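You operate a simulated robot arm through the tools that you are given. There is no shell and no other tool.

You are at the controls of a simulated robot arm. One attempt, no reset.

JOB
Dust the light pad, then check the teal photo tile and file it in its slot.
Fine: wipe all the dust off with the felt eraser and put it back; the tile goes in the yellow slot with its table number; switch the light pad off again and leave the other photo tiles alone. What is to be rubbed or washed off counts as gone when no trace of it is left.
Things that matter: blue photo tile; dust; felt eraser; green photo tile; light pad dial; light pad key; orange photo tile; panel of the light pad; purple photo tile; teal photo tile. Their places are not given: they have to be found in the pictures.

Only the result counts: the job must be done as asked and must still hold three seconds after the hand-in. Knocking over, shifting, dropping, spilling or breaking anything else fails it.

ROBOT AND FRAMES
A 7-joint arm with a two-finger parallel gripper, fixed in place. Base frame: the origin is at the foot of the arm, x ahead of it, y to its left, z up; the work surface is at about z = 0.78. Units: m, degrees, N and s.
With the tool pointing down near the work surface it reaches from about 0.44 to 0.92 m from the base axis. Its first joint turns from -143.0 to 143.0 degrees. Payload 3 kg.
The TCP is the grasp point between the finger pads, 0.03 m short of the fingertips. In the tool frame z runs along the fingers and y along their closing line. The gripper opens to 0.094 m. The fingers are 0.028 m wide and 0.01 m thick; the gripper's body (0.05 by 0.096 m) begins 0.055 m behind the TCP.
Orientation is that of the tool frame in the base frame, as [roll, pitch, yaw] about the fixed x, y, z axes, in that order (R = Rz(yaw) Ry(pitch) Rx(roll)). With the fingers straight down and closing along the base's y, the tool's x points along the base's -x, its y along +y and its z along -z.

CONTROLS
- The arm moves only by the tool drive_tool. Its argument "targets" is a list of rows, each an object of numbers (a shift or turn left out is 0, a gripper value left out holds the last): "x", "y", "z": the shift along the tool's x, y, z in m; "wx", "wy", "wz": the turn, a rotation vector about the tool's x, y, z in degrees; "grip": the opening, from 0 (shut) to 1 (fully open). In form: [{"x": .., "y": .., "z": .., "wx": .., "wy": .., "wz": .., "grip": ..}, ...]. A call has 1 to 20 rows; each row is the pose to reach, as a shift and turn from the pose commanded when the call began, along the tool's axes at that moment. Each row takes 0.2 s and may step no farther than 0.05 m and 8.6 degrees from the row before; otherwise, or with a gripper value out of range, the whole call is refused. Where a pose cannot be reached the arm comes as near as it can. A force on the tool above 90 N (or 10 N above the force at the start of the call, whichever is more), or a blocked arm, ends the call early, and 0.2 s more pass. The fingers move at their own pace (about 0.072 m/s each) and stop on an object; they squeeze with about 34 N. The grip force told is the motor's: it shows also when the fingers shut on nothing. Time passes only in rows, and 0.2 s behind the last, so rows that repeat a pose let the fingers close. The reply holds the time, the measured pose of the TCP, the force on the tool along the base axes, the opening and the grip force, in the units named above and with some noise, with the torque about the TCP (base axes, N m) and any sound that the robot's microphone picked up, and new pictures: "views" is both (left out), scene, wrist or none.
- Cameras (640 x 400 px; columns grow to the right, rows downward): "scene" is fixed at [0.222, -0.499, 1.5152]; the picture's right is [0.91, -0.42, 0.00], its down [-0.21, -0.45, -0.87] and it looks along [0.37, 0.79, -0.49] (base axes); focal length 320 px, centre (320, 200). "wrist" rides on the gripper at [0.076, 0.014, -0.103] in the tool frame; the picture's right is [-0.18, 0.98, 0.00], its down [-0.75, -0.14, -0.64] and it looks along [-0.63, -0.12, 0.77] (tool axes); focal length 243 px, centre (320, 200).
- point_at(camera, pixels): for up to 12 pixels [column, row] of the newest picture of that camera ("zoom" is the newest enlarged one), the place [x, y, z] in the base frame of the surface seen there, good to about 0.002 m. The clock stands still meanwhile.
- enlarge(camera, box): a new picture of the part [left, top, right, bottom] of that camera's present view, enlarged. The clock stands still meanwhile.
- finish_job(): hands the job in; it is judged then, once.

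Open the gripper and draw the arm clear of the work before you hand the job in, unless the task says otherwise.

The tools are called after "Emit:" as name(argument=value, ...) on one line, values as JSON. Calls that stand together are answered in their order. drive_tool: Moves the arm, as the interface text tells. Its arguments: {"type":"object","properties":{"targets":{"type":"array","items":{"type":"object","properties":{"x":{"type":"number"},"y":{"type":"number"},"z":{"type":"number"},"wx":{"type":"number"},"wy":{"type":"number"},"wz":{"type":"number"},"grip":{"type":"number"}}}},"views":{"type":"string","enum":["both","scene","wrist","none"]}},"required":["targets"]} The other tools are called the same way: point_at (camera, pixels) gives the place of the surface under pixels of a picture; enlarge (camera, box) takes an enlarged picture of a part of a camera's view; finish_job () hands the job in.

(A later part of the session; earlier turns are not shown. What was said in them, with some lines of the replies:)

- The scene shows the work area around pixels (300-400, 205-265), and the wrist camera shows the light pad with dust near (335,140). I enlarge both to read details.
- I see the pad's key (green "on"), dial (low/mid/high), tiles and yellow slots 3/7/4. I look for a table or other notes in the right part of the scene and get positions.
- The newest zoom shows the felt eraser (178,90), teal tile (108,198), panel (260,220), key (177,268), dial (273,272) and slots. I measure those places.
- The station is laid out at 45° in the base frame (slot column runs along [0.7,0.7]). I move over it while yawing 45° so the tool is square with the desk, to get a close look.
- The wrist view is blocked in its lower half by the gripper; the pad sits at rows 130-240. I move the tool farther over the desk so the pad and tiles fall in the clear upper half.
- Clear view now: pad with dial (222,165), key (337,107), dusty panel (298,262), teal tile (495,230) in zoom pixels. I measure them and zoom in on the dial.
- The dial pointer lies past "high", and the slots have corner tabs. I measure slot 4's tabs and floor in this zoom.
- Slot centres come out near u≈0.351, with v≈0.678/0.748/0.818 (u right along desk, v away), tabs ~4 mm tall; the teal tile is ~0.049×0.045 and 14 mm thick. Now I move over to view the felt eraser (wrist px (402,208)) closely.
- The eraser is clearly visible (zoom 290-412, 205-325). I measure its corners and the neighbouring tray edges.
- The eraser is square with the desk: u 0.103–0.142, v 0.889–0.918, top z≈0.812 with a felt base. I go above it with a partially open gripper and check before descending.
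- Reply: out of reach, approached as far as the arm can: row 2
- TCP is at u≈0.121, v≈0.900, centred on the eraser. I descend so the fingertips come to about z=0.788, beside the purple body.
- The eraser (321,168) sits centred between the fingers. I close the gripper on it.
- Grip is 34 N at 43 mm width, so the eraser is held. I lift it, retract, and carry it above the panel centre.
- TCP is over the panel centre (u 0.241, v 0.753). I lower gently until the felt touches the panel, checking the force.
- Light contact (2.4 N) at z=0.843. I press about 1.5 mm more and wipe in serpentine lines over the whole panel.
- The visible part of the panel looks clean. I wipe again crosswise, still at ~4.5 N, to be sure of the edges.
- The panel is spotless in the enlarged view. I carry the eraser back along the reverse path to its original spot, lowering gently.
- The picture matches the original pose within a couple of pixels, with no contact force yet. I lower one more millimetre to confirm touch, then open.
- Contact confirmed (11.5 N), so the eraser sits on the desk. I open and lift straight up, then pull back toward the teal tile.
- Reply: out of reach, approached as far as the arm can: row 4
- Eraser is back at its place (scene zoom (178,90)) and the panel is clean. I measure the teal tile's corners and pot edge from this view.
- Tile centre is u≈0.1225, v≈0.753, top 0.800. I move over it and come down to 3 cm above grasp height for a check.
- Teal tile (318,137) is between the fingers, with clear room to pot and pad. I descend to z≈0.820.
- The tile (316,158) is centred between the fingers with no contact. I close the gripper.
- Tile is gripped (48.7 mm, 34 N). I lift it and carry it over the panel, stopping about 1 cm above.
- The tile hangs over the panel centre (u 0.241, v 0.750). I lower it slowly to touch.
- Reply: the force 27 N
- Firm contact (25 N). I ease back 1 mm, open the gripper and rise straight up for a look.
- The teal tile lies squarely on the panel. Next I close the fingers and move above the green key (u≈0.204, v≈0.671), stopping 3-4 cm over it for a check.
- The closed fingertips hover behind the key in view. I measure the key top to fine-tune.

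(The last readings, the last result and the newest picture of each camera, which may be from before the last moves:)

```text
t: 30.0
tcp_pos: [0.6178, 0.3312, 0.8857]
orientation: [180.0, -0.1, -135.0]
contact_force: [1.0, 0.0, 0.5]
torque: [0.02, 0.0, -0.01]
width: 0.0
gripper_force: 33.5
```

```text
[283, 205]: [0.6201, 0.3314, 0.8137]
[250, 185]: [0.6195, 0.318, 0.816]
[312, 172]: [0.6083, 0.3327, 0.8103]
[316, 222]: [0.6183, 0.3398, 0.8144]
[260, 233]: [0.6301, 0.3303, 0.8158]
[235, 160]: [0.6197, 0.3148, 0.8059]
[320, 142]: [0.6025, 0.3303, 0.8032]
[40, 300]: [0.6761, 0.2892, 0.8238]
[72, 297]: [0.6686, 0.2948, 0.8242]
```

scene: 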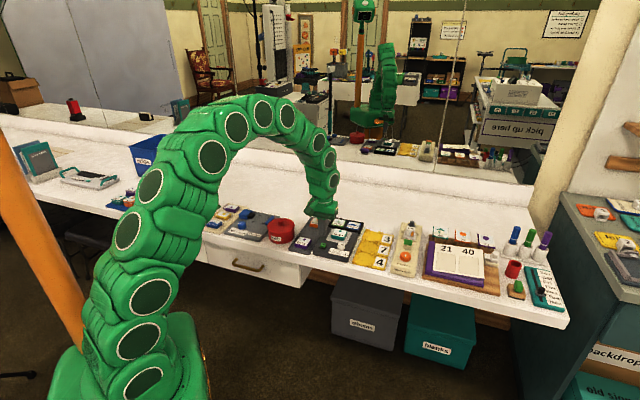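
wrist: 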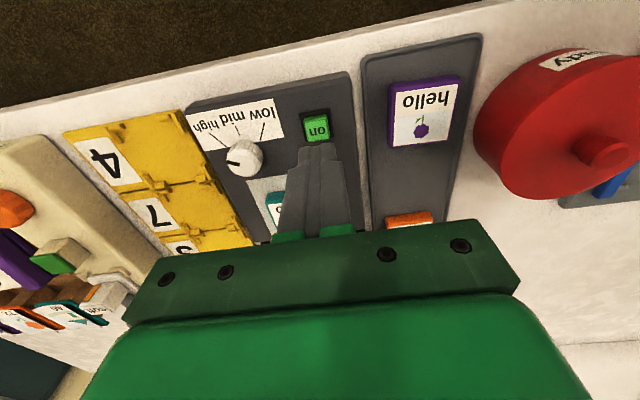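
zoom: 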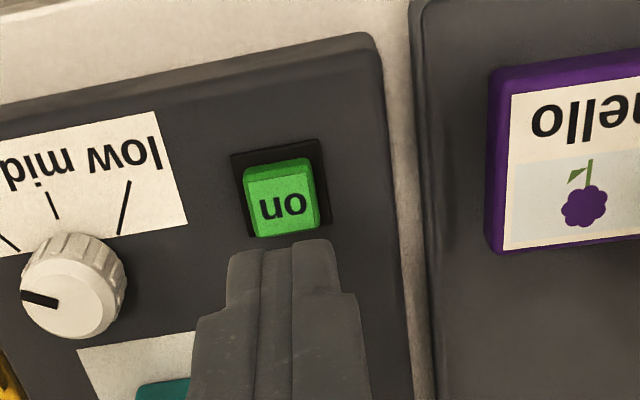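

Key centre u≈0.204, v≈0.6715, top ≈0.815; the tool is within 2 mm. I press down carefully, watching force and sound.

Emit:
drive_tool(targets=[{"y": -0.0015, "z": 0.025}, {"y": -0.0015, "z": 0.036}, {"y": -0.0015, "z": 0.04}, {"y": -0.0015, "z": 0.042}, {"y": -0.0015, "z": 0.0435}], views="wrist")

```text
t: 31.2
tcp_pos: [0.6189, 0.3279, 0.8427]
orientation: [180.0, 0.0, -135.1]
contact_force: [-0.7, 0.5, 1.0]
torque: [0.01, 0.03, -0.01]
width: 0.0002
gripper_force: 32.8
```

wrist: 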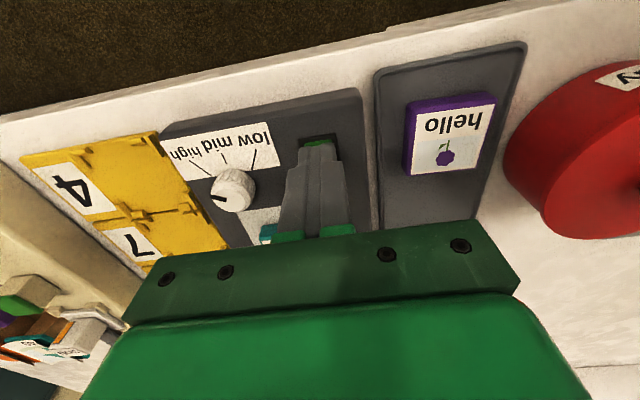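

Only about 1 N so far. I press on a few more millimetres in small steps.

Emit:
drive_tool(targets=[{"z": 0.001}, {"z": 0.002}, {"z": 0.003}, {"z": 0.003}], views="none")

```text
t: 32.2
tcp_pos: [0.6194, 0.329, 0.8391]
orientation: [179.9, 0.0, -134.9]
contact_force: [1.1, -2.3, 8.6]
torque: [-0.07, -0.01, -0.02]
width: 0.0
gripper_force: 33.0
heard: click
```

A click was heard at 8.6 N. I release and rise back to see whether the pad lights up.

Emit:
drive_tool(targets=[{"z": -0.02}, {"x": -0.03, "z": -0.06}, {"x": -0.07, "y": -0.02, "z": -0.09}, {"x": -0.11, "y": -0.03, "z": -0.11}, {"x": -0.13, "y": -0.035, "z": -0.12}, {"x": -0.13, "y": -0.035, "z": -0.12}], views="both")

Emit:
enlarge(camera="wrist", box=[200, 0, 480, 175])

Emit:
enlarge(camera="scene", box=[290, 195, 410, 270])

```text
refused: row 3 steps farther than a row can; nothing moved
```

```text
2.29 times, centred on (340, 88) of wrist
```

zoom: 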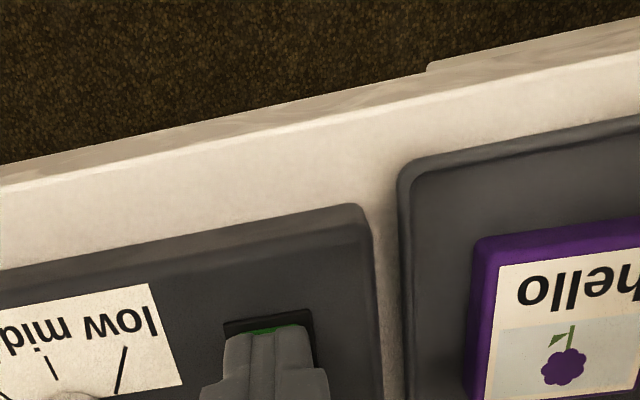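

```text
5.33 times, centred on (350, 232) of scene
```

zoom: 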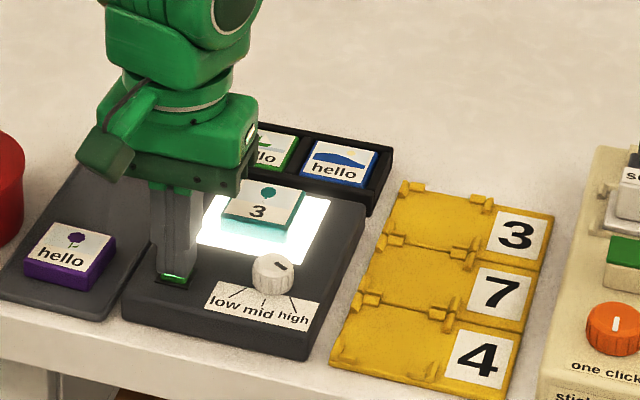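

The panel is lit and the tile now reads "3" (scene zoom (258,211)). The retreat was refused for too large a step; I redo it with smaller steps and look closely.

Emit:
drive_tool(targets=[{"z": -0.02}, {"x": -0.02, "z": -0.055}, {"x": -0.05, "y": -0.01, "z": -0.085}, {"x": -0.09, "y": -0.02, "z": -0.105}, {"x": -0.125, "y": -0.035, "z": -0.12}, {"x": -0.125, "y": -0.035, "z": -0.12}], views="both")

Emit:
enlarge(camera="wrist", box=[200, 0, 480, 175])

Emit:
enlarge(camera="scene", box=[310, 205, 390, 255])

```text
t: 33.6
tcp_pos: [0.7327, 0.392, 0.9589]
orientation: [-180.0, -0.1, -134.9]
contact_force: [0.0, 0.6, -0.2]
torque: [-0.02, 0.0, 0.0]
width: 0.0
gripper_force: 33.4
```

scene: 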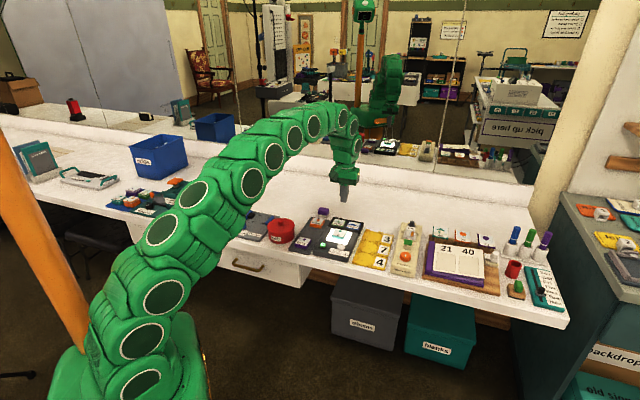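
wrist: 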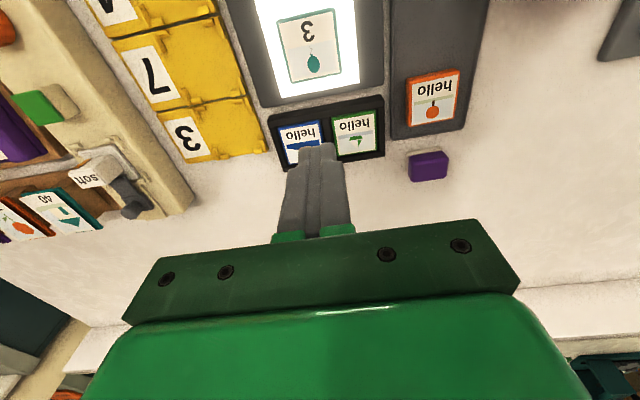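

```text
2.29 times, centred on (340, 88) of wrist
```

zoom: 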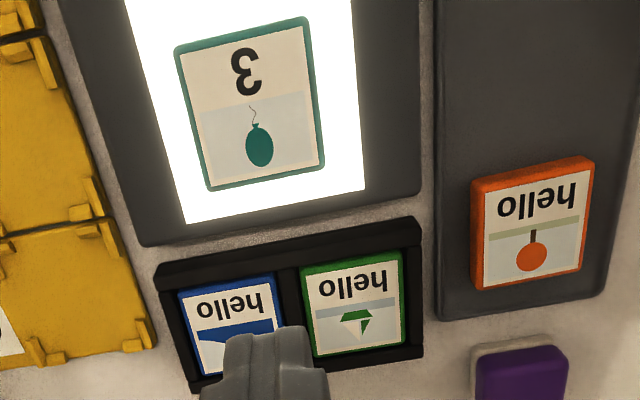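

```text
8.00 times, centred on (350, 230) of scene
```

zoom: 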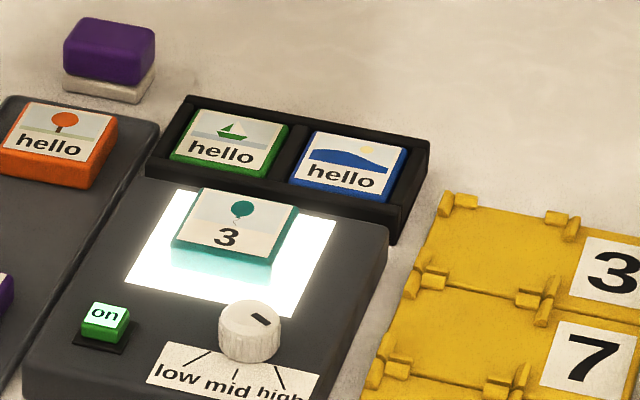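

At full light the tile clearly shows table number 3, and no dust shadows show on the lit panel. I now go back and press the key again to switch the pad off.

Emit:
drive_tool(targets=[{"x": 0.03, "y": 0.01, "z": 0.005}, {"x": 0.07, "y": 0.02, "z": 0.02}, {"x": 0.105, "y": 0.03, "z": 0.04}, {"x": 0.125, "y": 0.035, "z": 0.07}, {"x": 0.125, "y": 0.035, "z": 0.1}, {"x": 0.125, "y": 0.035, "z": 0.112}, {"x": 0.125, "y": 0.035, "z": 0.116}, {"x": 0.125, "y": 0.035, "z": 0.118}, {"x": 0.125, "y": 0.035, "z": 0.12}, {"x": 0.125, "y": 0.035, "z": 0.12}], views="scene")

Emit:
enlarge(camera="scene", box=[290, 195, 410, 270])

```text
t: 35.8
tcp_pos: [0.6196, 0.3284, 0.8384]
orientation: [179.9, 0.1, -135.0]
contact_force: [2.0, -7.3, 15.2]
torque: [-0.26, 0.03, 0.0]
width: 0.0001
gripper_force: 34.0
heard: click
```

scene: 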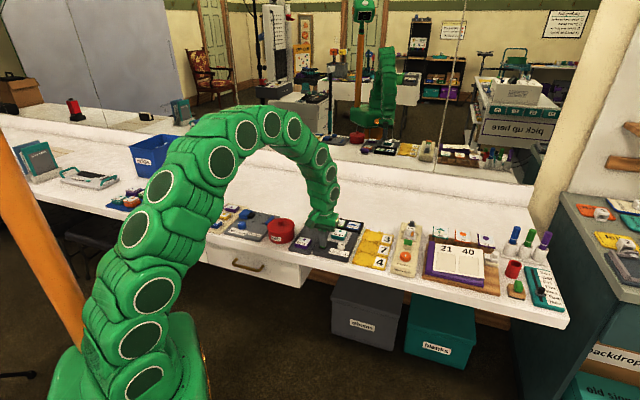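

```text
5.33 times, centred on (350, 232) of scene
```

zoom: 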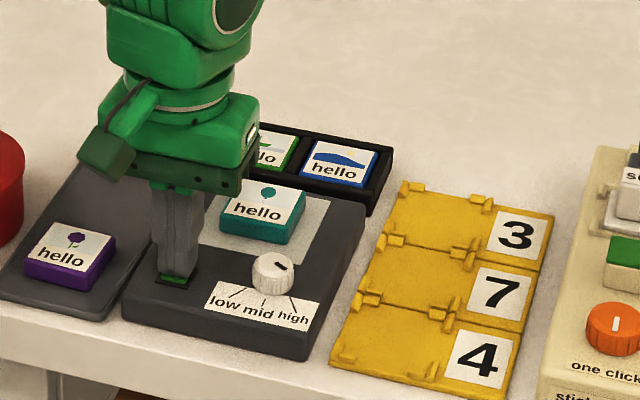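

Click heard; the panel is dark again and the tile shows "hello". I lift off the key, open, and move back above the teal tile on the panel.

Emit:
drive_tool(targets=[{"z": -0.02}, {"z": -0.05}, {"x": -0.03, "y": -0.012, "z": -0.07, "grip": 0.7}, {"x": -0.06, "y": -0.026, "z": -0.07}, {"x": -0.08, "y": -0.0355, "z": -0.055}, {"x": -0.08, "y": -0.0355, "z": -0.035}, {"x": -0.08, "y": -0.0355, "z": -0.035}], views="both")

Emit:
enlarge(camera="wrist", box=[200, 0, 480, 175])

```text
t: 37.4
tcp_pos: [0.7003, 0.3594, 0.8732]
orientation: [180.0, 0.1, -135.0]
contact_force: [-0.2, 0.7, 0.7]
torque: [0.02, 0.01, 0.0]
width: 0.0655
gripper_force: 0.0
```

scene: 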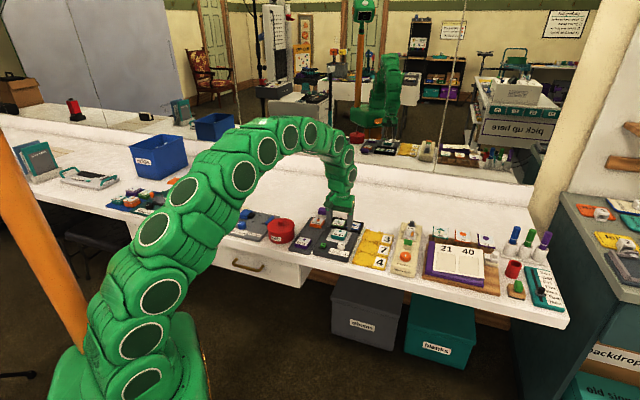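
wrist: 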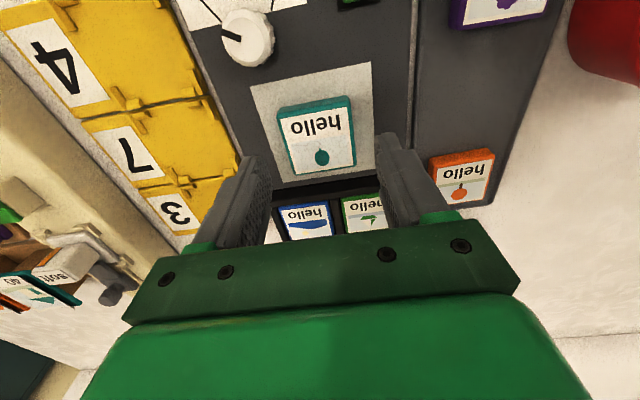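

```text
2.29 times, centred on (340, 88) of wrist
```

zoom: 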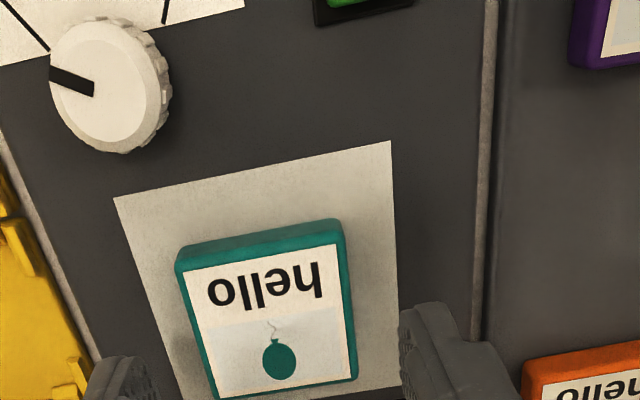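

The tile (316,132) is centred below. Before grasping, I zoom in on slot 3 from the scene camera to fix its location.

Emit:
enlarge(camera="scene", box=[355, 222, 403, 252])

```text
13.33 times, centred on (379, 237) of scene
```

zoom: 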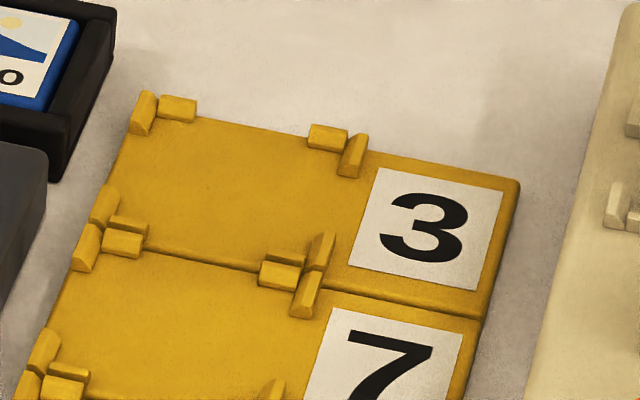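

The zoom shows slot 3's four corner tabs: back-left (145,110)/(175,107), back-right (327,135)/(353,155), front-left (104,205)/(128,225), front-right (285,258)/(320,250). I measure them.

Emit:
point_at(camera="zoom", pixels=[[145, 102], [177, 102], [327, 132], [357, 148], [104, 198], [128, 223], [286, 257], [322, 243], [240, 190], [200, 180], [144, 125], [345, 170]])

Emit:
point_at(camera="zoom", pixels=[[160, 128], [200, 120], [300, 140], [330, 155], [115, 205], [150, 230], [270, 250], [310, 262], [90, 238], [122, 240], [280, 272], [305, 295]])

```text
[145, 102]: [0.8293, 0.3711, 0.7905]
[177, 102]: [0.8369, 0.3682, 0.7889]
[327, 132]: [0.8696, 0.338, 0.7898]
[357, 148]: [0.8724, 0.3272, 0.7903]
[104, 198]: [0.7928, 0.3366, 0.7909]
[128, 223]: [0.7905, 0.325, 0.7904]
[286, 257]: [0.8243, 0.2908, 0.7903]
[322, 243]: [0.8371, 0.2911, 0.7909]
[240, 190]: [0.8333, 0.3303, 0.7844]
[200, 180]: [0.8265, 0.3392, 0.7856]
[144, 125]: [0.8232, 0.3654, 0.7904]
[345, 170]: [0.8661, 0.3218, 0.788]
```

```text
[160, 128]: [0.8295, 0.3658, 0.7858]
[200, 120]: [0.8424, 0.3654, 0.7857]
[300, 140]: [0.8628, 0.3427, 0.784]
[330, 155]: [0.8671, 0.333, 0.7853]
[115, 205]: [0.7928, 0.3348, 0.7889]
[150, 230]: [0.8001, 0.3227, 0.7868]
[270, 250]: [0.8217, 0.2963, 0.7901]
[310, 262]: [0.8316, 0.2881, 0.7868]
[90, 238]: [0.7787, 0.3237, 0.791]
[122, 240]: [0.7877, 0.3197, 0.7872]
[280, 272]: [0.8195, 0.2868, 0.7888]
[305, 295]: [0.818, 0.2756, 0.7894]
```

Slot 3 centre is about u≈0.353, v≈0.819. Now I descend on the tile and grip it.

Emit:
drive_tool(targets=[{"z": 0.018}, {"z": 0.03}, {"z": 0.0345}, {"z": 0.0345, "grip": 0}, {"z": 0.0345, "grip": 0}, {"z": 0.0345, "grip": 0}], views="wrist")

```text
t: 38.8
tcp_pos: [0.7003, 0.3608, 0.8403]
orientation: [-180.0, 0.0, -134.9]
contact_force: [-0.5, 0.6, 1.0]
torque: [0.03, -0.01, 0.01]
width: 0.0487
gripper_force: 34.4
```

wrist: 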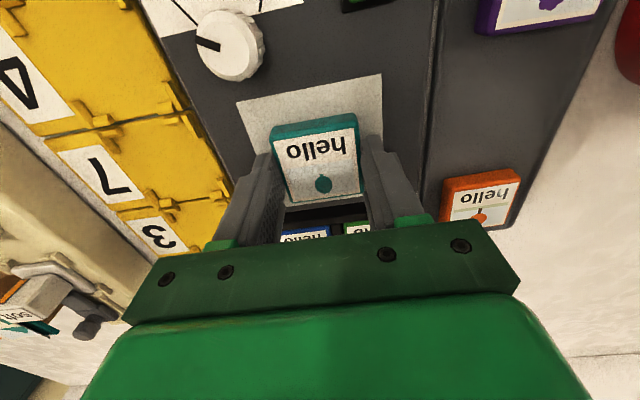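

The tile is gripped again (48.7 mm). I lift it and carry it over slot 3, hovering about 3 cm above the slot floor to check alignment.

Emit:
drive_tool(targets=[{"z": -0.02}, {"z": -0.045}, {"x": -0.02, "y": -0.03, "z": -0.05}, {"x": -0.04, "y": -0.065, "z": -0.05}, {"x": -0.06, "y": -0.1, "z": -0.045}, {"x": -0.0687, "y": -0.113, "z": -0.02}, {"x": -0.0687, "y": -0.113, "z": -0.01}, {"x": -0.0687, "y": -0.113, "z": -0.01}], views="both")

Emit:
enlarge(camera="wrist", box=[220, 90, 420, 215])

Emit:
enlarge(camera="scene", box=[345, 215, 409, 255])

```text
t: 40.6
tcp_pos: [0.8291, 0.3283, 0.8481]
orientation: [-180.0, 0.0, -135.1]
contact_force: [-0.2, -0.3, -0.5]
torque: [0.06, 0.0, 0.0]
width: 0.049
gripper_force: 33.7
```

scene: 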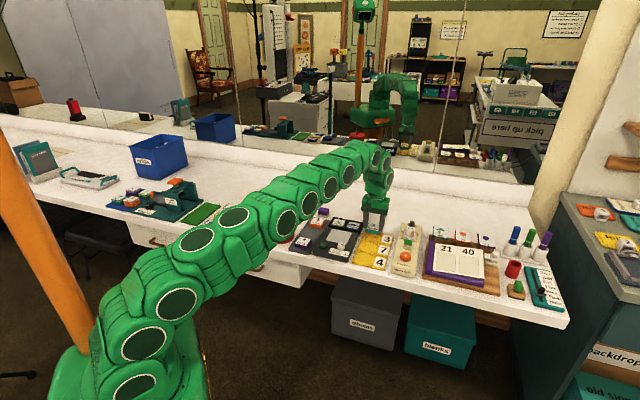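
wrist: 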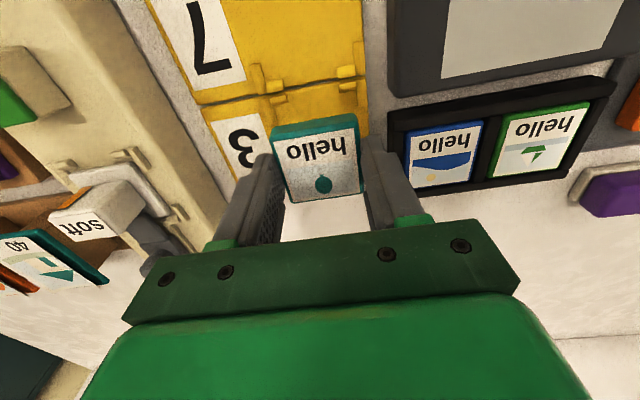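

```text
3.20 times, centred on (320, 152) of wrist
```

zoom: 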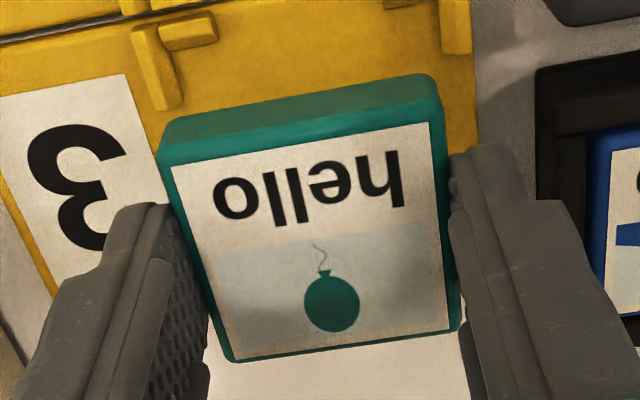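

```text
10.00 times, centred on (377, 235) of scene
```

zoom: 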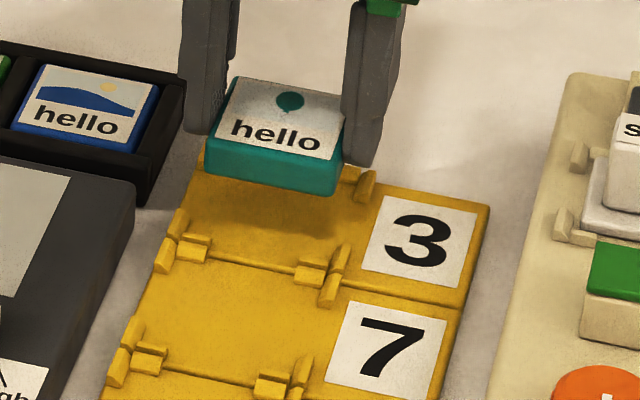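

In the wrist zoom the front tabs of slot 3 are at (155,60)/(190,35) and (450,25). I re-zoom on the wrist view to measure the tabs and the tile in the same camera.

Emit:
enlarge(camera="wrist", box=[230, 60, 390, 160])

```text
4.00 times, centred on (310, 110) of wrist
```

zoom: 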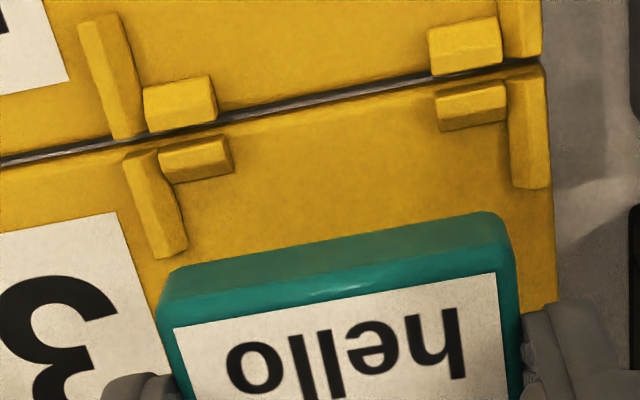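

I measure floor points right beside the inner faces of the tabs, and the tile's front edge corners.

Emit:
point_at(camera="zoom", pixels=[[192, 248], [506, 180], [212, 182], [475, 131], [155, 210], [528, 130], [200, 150], [470, 98], [178, 328], [495, 275], [165, 300], [505, 230]])

Emit:
point_at(camera="zoom", pixels=[[195, 250], [504, 170], [220, 184], [465, 134], [170, 240], [532, 170], [190, 160], [480, 105], [240, 300], [440, 265], [340, 200], [300, 240]])

```text
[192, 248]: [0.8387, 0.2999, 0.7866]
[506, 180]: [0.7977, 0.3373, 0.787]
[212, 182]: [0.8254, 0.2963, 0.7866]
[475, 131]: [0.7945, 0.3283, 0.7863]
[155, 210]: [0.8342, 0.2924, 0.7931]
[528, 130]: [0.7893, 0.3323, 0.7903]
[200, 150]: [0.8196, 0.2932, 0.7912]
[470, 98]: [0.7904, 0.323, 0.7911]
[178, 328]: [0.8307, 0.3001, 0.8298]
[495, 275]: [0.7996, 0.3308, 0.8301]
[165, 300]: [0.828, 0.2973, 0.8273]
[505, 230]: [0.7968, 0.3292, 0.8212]
```

```text
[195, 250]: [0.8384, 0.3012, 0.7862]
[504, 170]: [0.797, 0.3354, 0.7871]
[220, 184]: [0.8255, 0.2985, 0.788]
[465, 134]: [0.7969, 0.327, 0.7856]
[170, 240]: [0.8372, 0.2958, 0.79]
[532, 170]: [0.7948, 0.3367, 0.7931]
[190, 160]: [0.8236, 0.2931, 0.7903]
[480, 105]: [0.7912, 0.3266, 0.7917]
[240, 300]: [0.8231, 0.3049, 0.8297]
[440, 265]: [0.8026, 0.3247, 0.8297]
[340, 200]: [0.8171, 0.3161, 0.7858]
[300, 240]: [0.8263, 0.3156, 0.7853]
```

In the same camera: slot inner faces u 0.326–0.3805, front face v≈0.7935, so centre ≈(0.353, 0.8205); the tile's centre is ≈(0.353, 0.8193). I nudge 1 mm in +v and descend most of the way.

Emit:
drive_tool(targets=[{"x": -0.0012, "z": 0.01}, {"x": -0.0012, "z": 0.017}, {"x": -0.0012, "z": 0.021}, {"x": -0.0012, "z": 0.021}], views="both")

Emit:
enlarge(camera="wrist", box=[230, 70, 390, 170])

Emit:
enlarge(camera="scene", box=[345, 215, 409, 255])

```text
t: 41.6
tcp_pos: [0.8296, 0.3303, 0.8281]
orientation: [179.9, 0.0, -135.0]
contact_force: [-0.4, 0.2, -0.6]
torque: [-0.04, -0.03, 0.03]
width: 0.0487
gripper_force: 33.3
```

scene: 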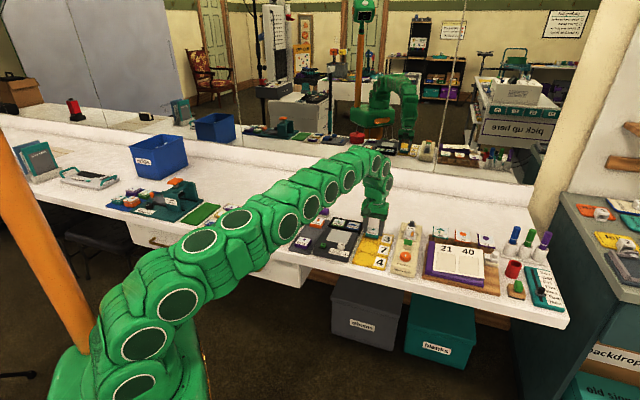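
wrist: 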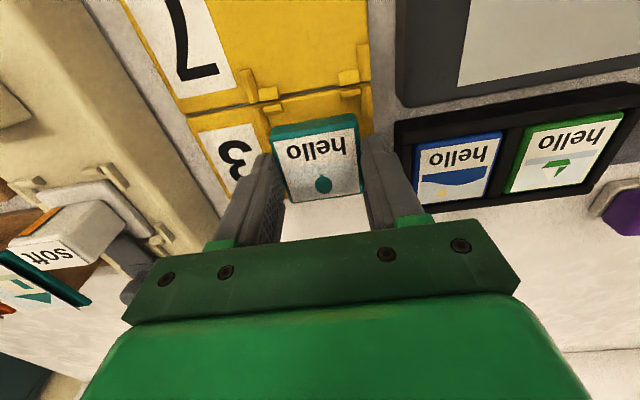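

```text
4.00 times, centred on (310, 120) of wrist
```

zoom: 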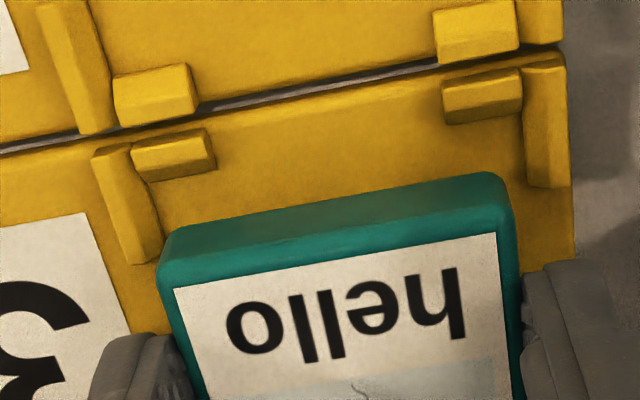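

```text
10.00 times, centred on (377, 235) of scene
```

zoom: 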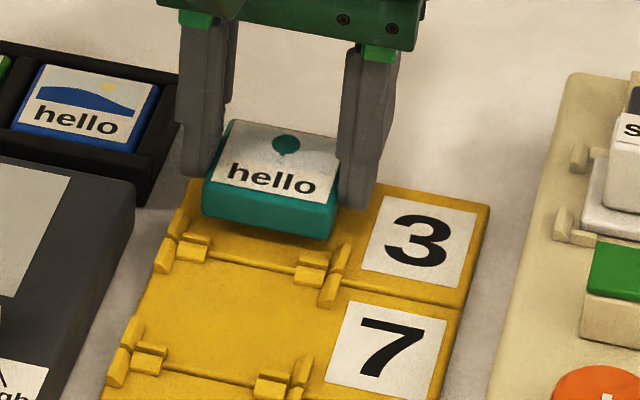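

TCP at u 0.353, v 0.820 with the tile just above the tabs, centred between them allowing for parallax. I lower in small steps and watch the force.

Emit:
drive_tool(targets=[{"z": 0.002}, {"z": 0.004}, {"z": 0.005}, {"z": 0.005}], views="both")

Emit:
enlarge(camera="scene", box=[345, 215, 409, 255])

Emit:
enlarge(camera="wrist", box=[230, 70, 390, 170])

```text
t: 42.6
tcp_pos: [0.83, 0.3291, 0.8226]
orientation: [180.0, 0.0, -135.0]
contact_force: [0.3, 0.1, 0.7]
torque: [-0.02, 0.01, 0.0]
width: 0.0487
gripper_force: 33.8
```

scene: 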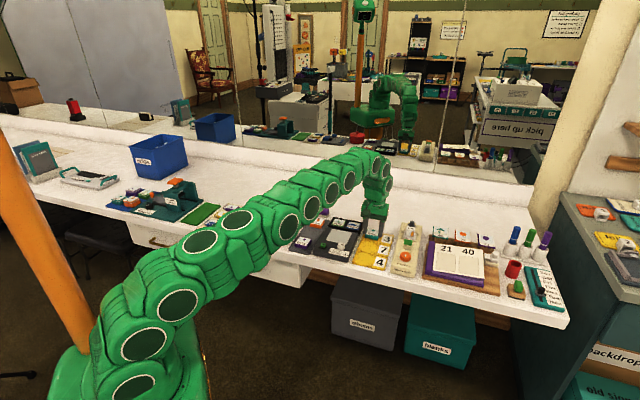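
wrist: 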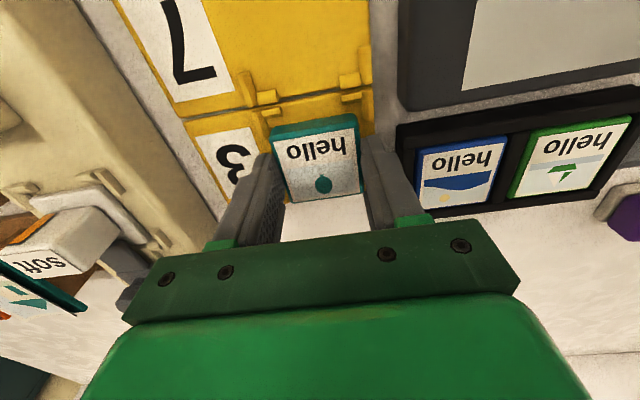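

```text
10.00 times, centred on (377, 235) of scene
```

zoom: 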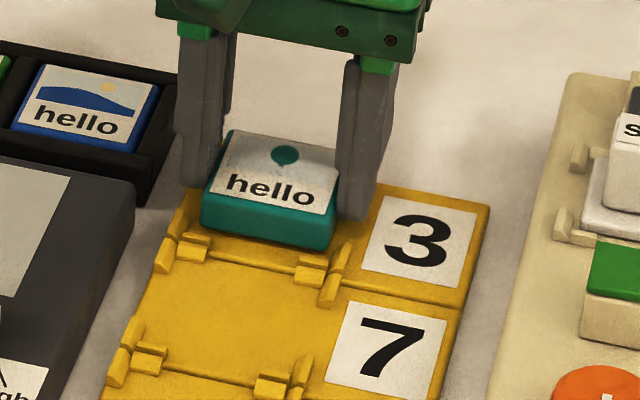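

```text
4.00 times, centred on (310, 120) of wrist
```

zoom: 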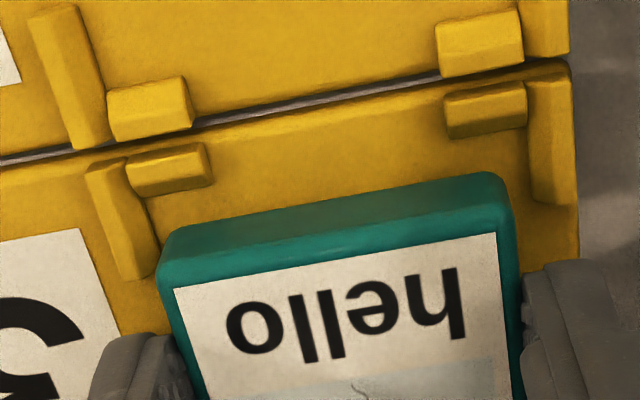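

No contact yet at z=0.8226 and the tile sits inside the tabs. I go down another 1–2.5 mm.

Emit:
drive_tool(targets=[{"z": 0.001}, {"z": 0.0015}, {"z": 0.0015}], views="none")

```text
t: 43.4
tcp_pos: [0.8297, 0.3303, 0.8203]
orientation: [-180.0, -0.1, -135.0]
contact_force: [0.1, 0.3, -1.2]
torque: [0.02, 0.01, 0.01]
width: 0.0489
gripper_force: 34.3
```

Still no contact. I continue in 1 mm steps until the floor is felt.

Emit:
drive_tool(targets=[{"z": 0.0005}, {"z": 0.001}, {"z": 0.001}], views="none")

```text
t: 44.2
tcp_pos: [0.8297, 0.3302, 0.8217]
orientation: [-179.9, 0.0, -135.0]
contact_force: [1.6, -0.4, 4.1]
torque: [-0.01, -0.02, 0.02]
width: 0.0488
gripper_force: 34.5
```

Contact at 4 N: the tile rests on the slot floor. I open the gripper modestly and rise straight up.

Emit:
drive_tool(targets=[{"z": 0.0, "grip": 0.64}, {"z": 0.0, "grip": 0.64}, {"z": -0.015}, {"z": -0.04}, {"z": -0.06}, {"z": -0.06}], views="both")

Emit:
enlarge(camera="scene", box=[345, 215, 409, 255])

Emit:
enlarge(camera="wrist", box=[230, 50, 390, 150])

```text
t: 45.6
tcp_pos: [0.8297, 0.3303, 0.8823]
orientation: [-179.9, 0.0, -135.1]
contact_force: [0.5, -0.2, 0.1]
torque: [0.01, 0.02, 0.02]
width: 0.0603
gripper_force: 0.1
```

scene: 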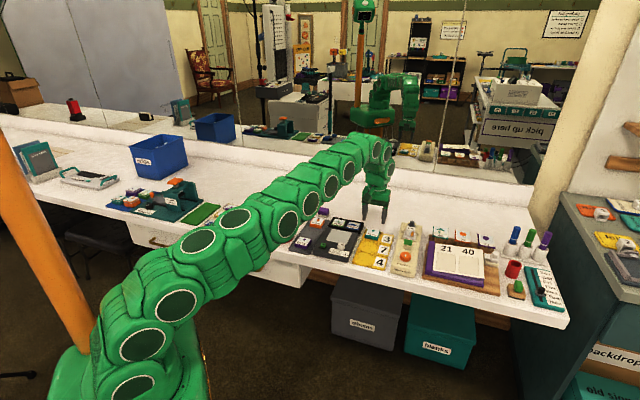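
wrist: 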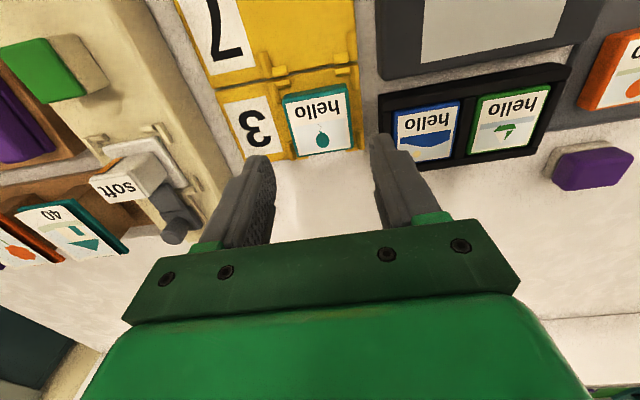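

```text
10.00 times, centred on (377, 235) of scene
```

zoom: 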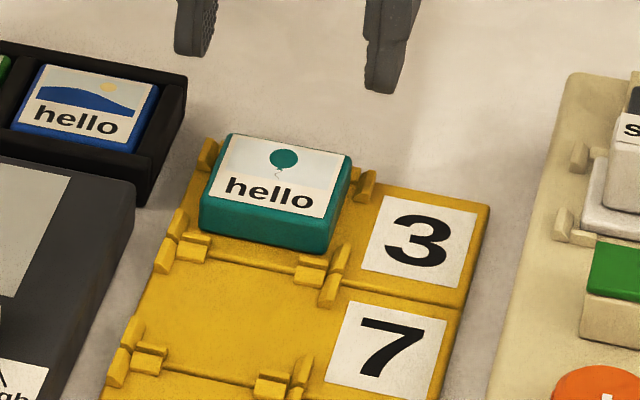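

```text
4.00 times, centred on (310, 100) of wrist
```

zoom: 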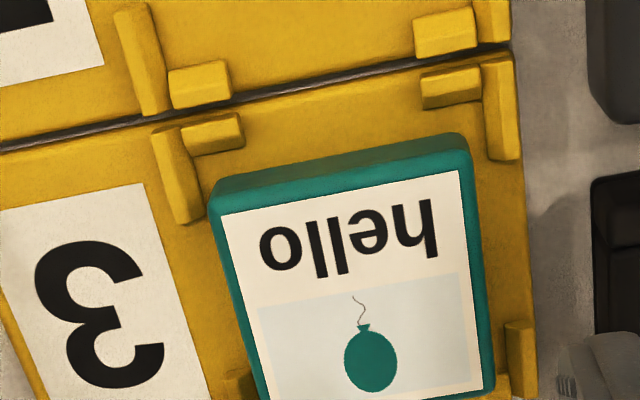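

The tile lies in slot 3. I measure its top corners to check it is flat on the floor and not riding on the back tabs.

Emit:
point_at(camera="zoom", pixels=[[225, 222], [455, 178], [480, 385], [270, 395], [350, 290], [212, 200], [468, 150], [490, 395], [515, 340], [240, 385], [350, 160], [505, 385]])

Emit:
enlarge(camera="wrist", box=[260, 90, 380, 165])

```text
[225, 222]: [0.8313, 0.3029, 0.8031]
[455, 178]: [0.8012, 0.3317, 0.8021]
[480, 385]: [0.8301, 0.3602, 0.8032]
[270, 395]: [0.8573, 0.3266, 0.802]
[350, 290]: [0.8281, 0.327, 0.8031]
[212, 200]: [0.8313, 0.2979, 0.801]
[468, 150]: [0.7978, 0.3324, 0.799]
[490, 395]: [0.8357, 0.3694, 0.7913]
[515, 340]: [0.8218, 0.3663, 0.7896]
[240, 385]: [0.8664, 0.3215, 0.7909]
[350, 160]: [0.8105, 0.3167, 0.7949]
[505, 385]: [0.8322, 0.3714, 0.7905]
```

```text
5.33 times, centred on (320, 128) of wrist
```

zoom: 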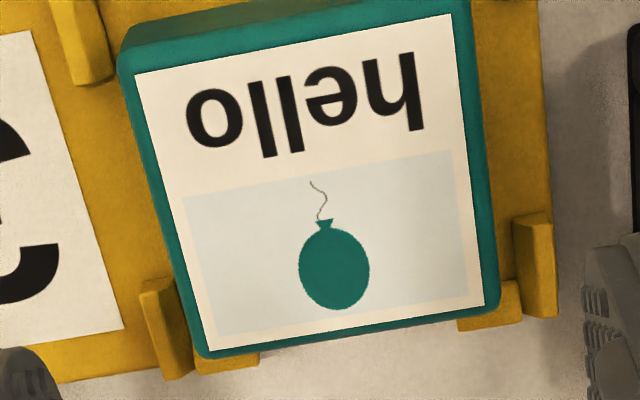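

All four top corners read z≈0.802, so the tile is flat and centred in slot 3. I raise the arm clear and inspect the whole station.

Emit:
drive_tool(targets=[{"x": 0.0, "z": -0.04, "grip": 0.8}, {"x": 0.02, "y": 0.02, "z": -0.075}, {"x": 0.04, "y": 0.05, "z": -0.1}, {"x": 0.06, "y": 0.085, "z": -0.12}, {"x": 0.08, "y": 0.11, "z": -0.14}, {"x": 0.08, "y": 0.11, "z": -0.14}], views="both")

Emit:
enlarge(camera="wrist", box=[160, 0, 480, 200])

Emit:
enlarge(camera="scene", box=[290, 195, 410, 270])

```text
t: 47.0
tcp_pos: [0.6944, 0.3518, 1.0199]
orientation: [180.0, -0.1, -135.0]
contact_force: [0.4, 0.0, 0.6]
torque: [0.05, 0.02, -0.02]
width: 0.0751
gripper_force: 0.1
```

scene: 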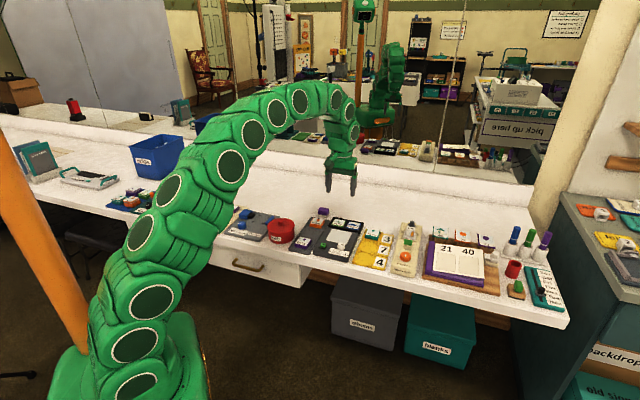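
wrist: 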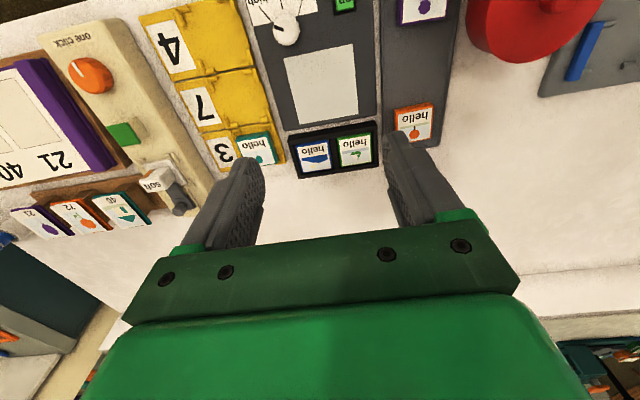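

```text
2.00 times, centred on (320, 100) of wrist
```

zoom: 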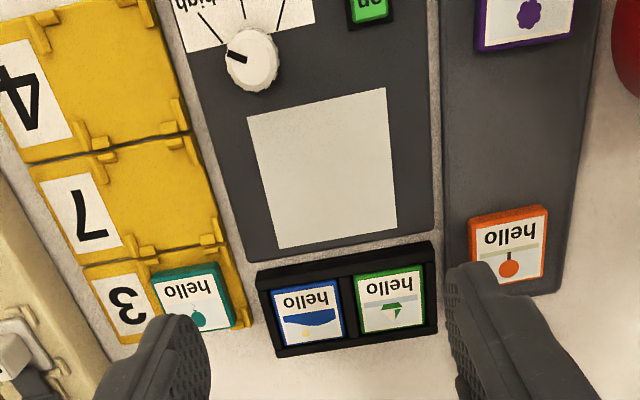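

```text
5.33 times, centred on (350, 232) of scene
```

zoom: 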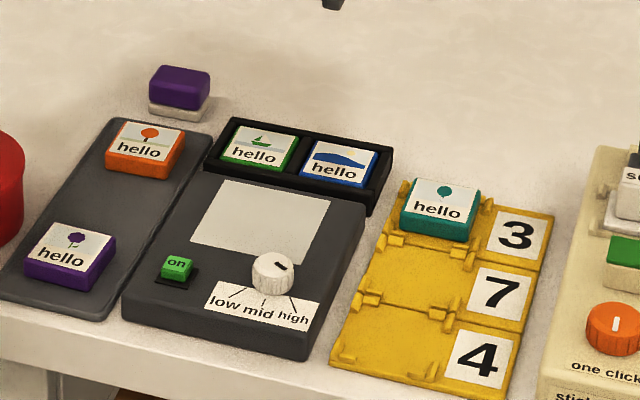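

Everything is in place: panel dark and clean, tile in slot 3, eraser back. One last close zoom on the panel for any dust trace.

Emit:
enlarge(camera="wrist", box=[265, 35, 385, 130])

Emit:
enlarge(camera="scene", box=[320, 225, 360, 250])

```text
4.21 times, centred on (325, 82) of wrist
```

zoom: 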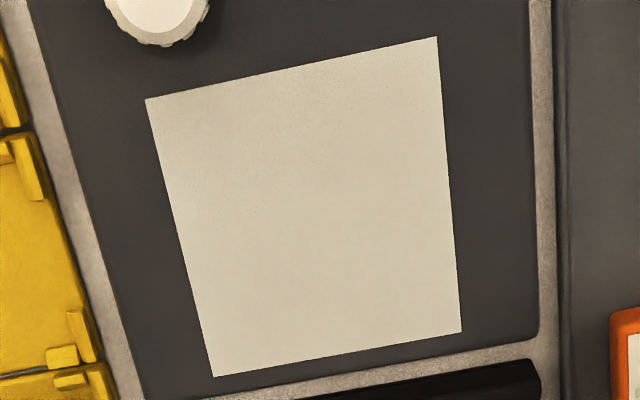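

```text
16.00 times, centred on (340, 238) of scene
```

zoom: 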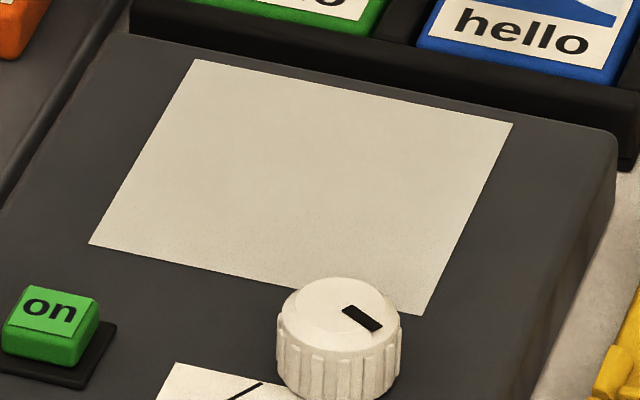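

I notice faint specks near the panel's front edge (wrist zoom around (245,105) and (315,160)). I move closer to judge whether dust remains.

Emit:
drive_tool(targets=[{"x": -0.01, "z": 0.03}, {"x": -0.02, "z": 0.065}, {"x": -0.03, "z": 0.1}, {"x": -0.03, "z": 0.12}, {"x": -0.03, "z": 0.12}], views="wrist")

Emit:
enlarge(camera="wrist", box=[230, 10, 390, 110])

```text
t: 48.2
tcp_pos: [0.7175, 0.3702, 0.8997]
orientation: [180.0, 0.0, -134.9]
contact_force: [-0.1, 0.6, 0.1]
torque: [-0.01, -0.04, 0.0]
width: 0.0751
gripper_force: 0.1
```

wrist: 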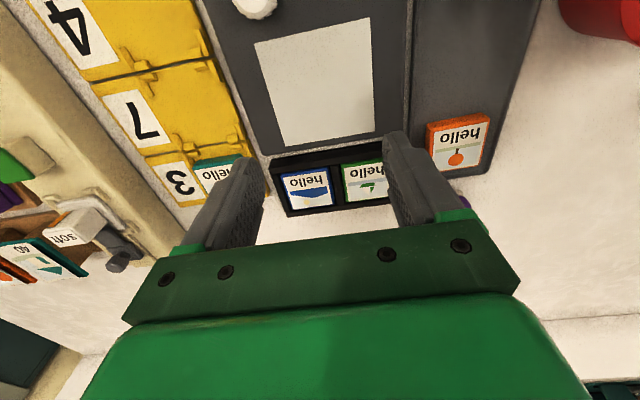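

```text
4.00 times, centred on (310, 60) of wrist
```

zoom: 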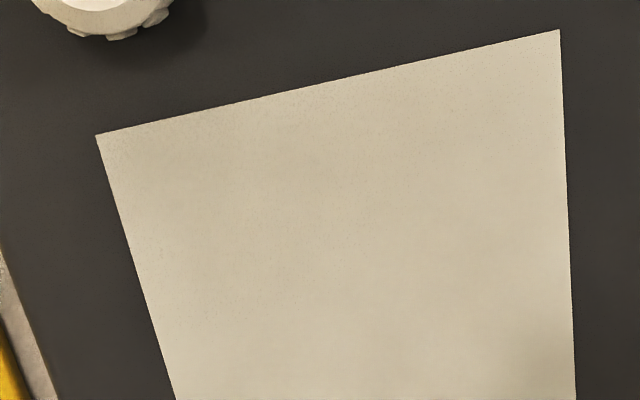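

Faint dots appear denser in the front half. I enlarge further to compare front and back areas.

Emit:
enlarge(camera="wrist", box=[255, 15, 335, 65])

Emit:
enlarge(camera="wrist", box=[300, 15, 380, 65])

Emit:
enlarge(camera="wrist", box=[275, 90, 375, 152])

```text
8.00 times, centred on (295, 40) of wrist
```

zoom: 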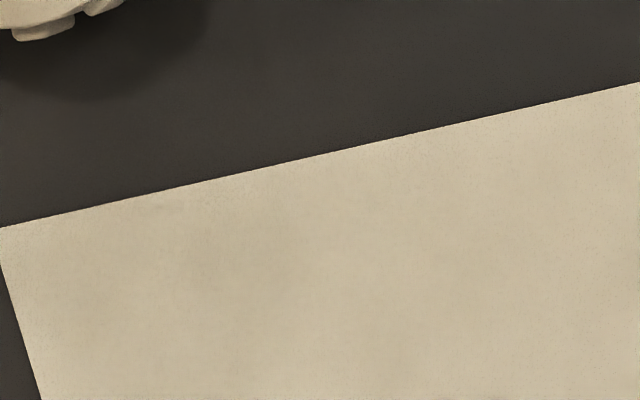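

```text
8.00 times, centred on (340, 40) of wrist
```

zoom: 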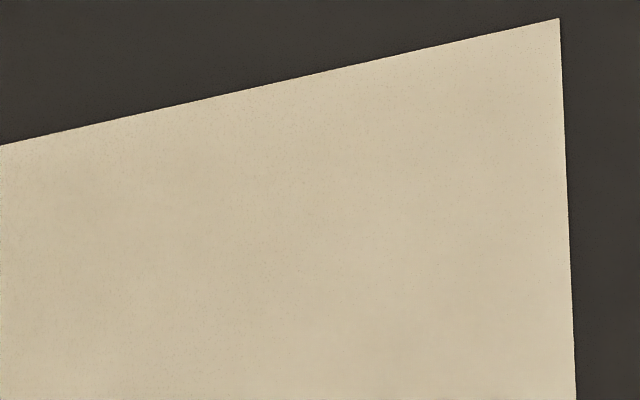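

```text
6.40 times, centred on (325, 121) of wrist
```

zoom: 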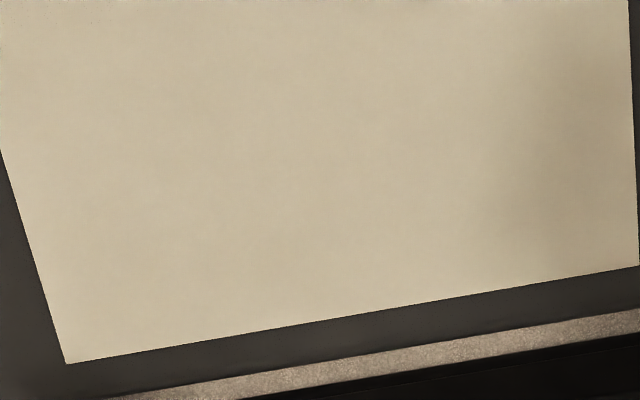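

The dots stay one pixel in size at every zoom, unlike real specks which would grow — likely render grain. I double-check with the scene camera at maximum zoom.

Emit:
enlarge(camera="scene", box=[324, 234, 348, 249])

Emit:
enlarge(camera="wrist", box=[290, 20, 320, 39])

Emit:
enlarge(camera="wrist", box=[300, 50, 340, 75])

```text
16.00 times, centred on (336, 242) of scene
```

zoom: 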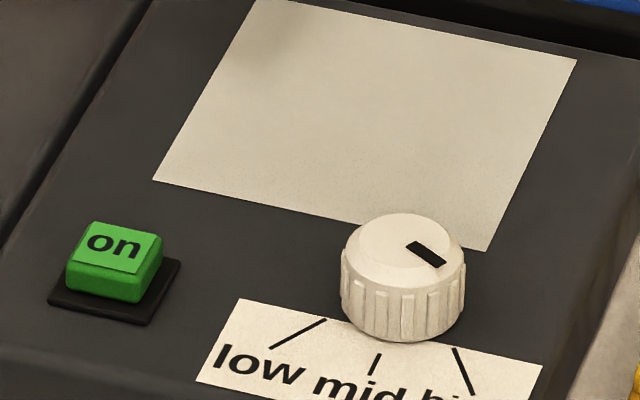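

```text
16.00 times, centred on (305, 30) of wrist
```

zoom: 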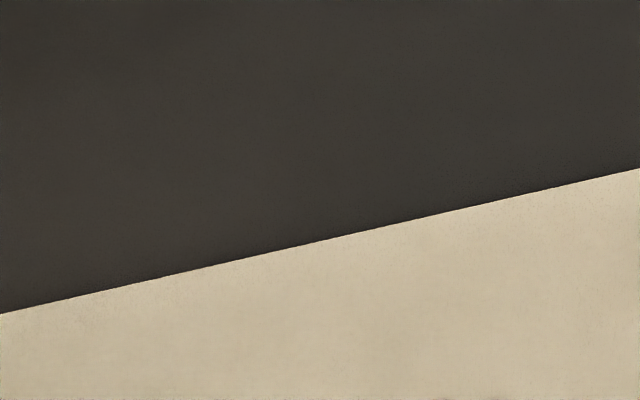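

```text
16.00 times, centred on (320, 62) of wrist
```

zoom: 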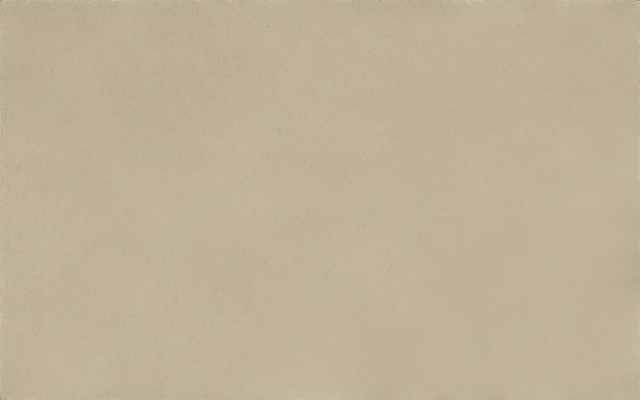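

At 16x the specks are still single-pixel grain (also present on the printed label), so the panel is clean. I raise the arm well clear with the gripper open before handing in.

Emit:
drive_tool(targets=[{"z": -0.04, "grip": 1}, {"z": -0.08}, {"x": 0.02, "z": -0.12}, {"x": 0.05, "z": -0.155}, {"x": 0.08, "z": -0.19}, {"x": 0.1, "z": -0.22}, {"x": 0.1, "z": -0.22}], views="both")

Emit:
enlarge(camera="scene", box=[180, 190, 420, 290])

```text
t: 49.8
tcp_pos: [0.645, 0.3037, 1.1211]
orientation: [179.9, 0.0, -135.0]
contact_force: [-0.7, 0.2, 0.3]
torque: [-0.01, 0.01, 0.03]
width: 0.094
gripper_force: 0.1
```

scene: 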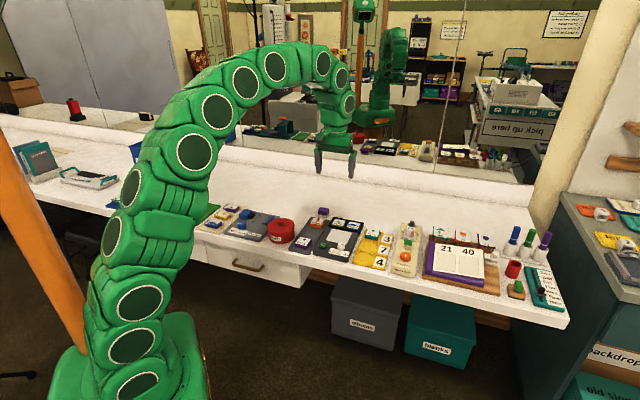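
wrist: 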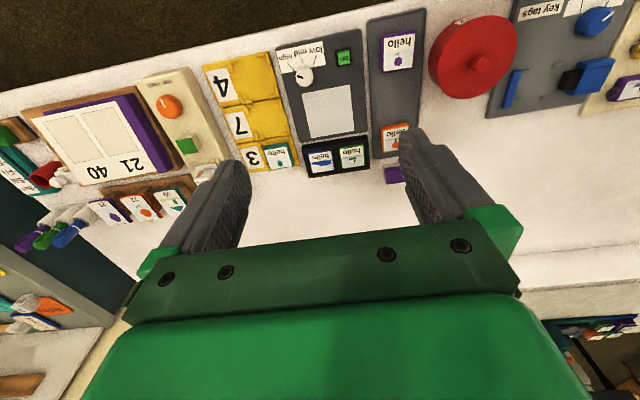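

```text
2.67 times, centred on (300, 240) of scene
```

zoom: 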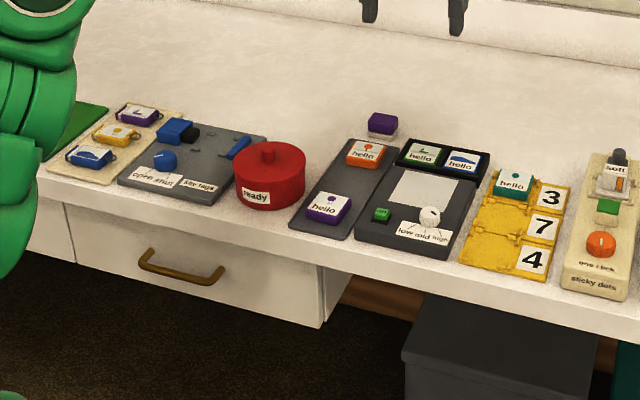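

The final view shows the clean, dark panel, the eraser back at (382,125), the teal tile in slot 3 at (515,183), and the other tiles untouched. The arm is clear and the gripper open, so I hand in the job.

Emit:
finish_job()

```text
The job is handed in.
```

The job is finished and handed in; I haven't seen a verdict.

- **Dust:** I wiped the light pad panel twice with the felt eraser, lengthwise and crosswise. No dust shows in the enlarged pictures or when the panel was lit. A few one-pixel specks remained, but they did not grow with zoom, so I took them as picture grain.
- **Eraser:** It is back at its original spot.
- **Tile check:** On the lit pad the teal tile showed the table number 3. I left the dial where it was, just past "high", because the number was already clear.
- **Filing:** The teal tile lies flat and centred in yellow slot 3.
- **Light pad:** I pressed the key again, heard the click, and the panel went dark.
- **Everything else:** The purple, orange, green and blue tiles are untouched, and the arm is clear with the gripper open.
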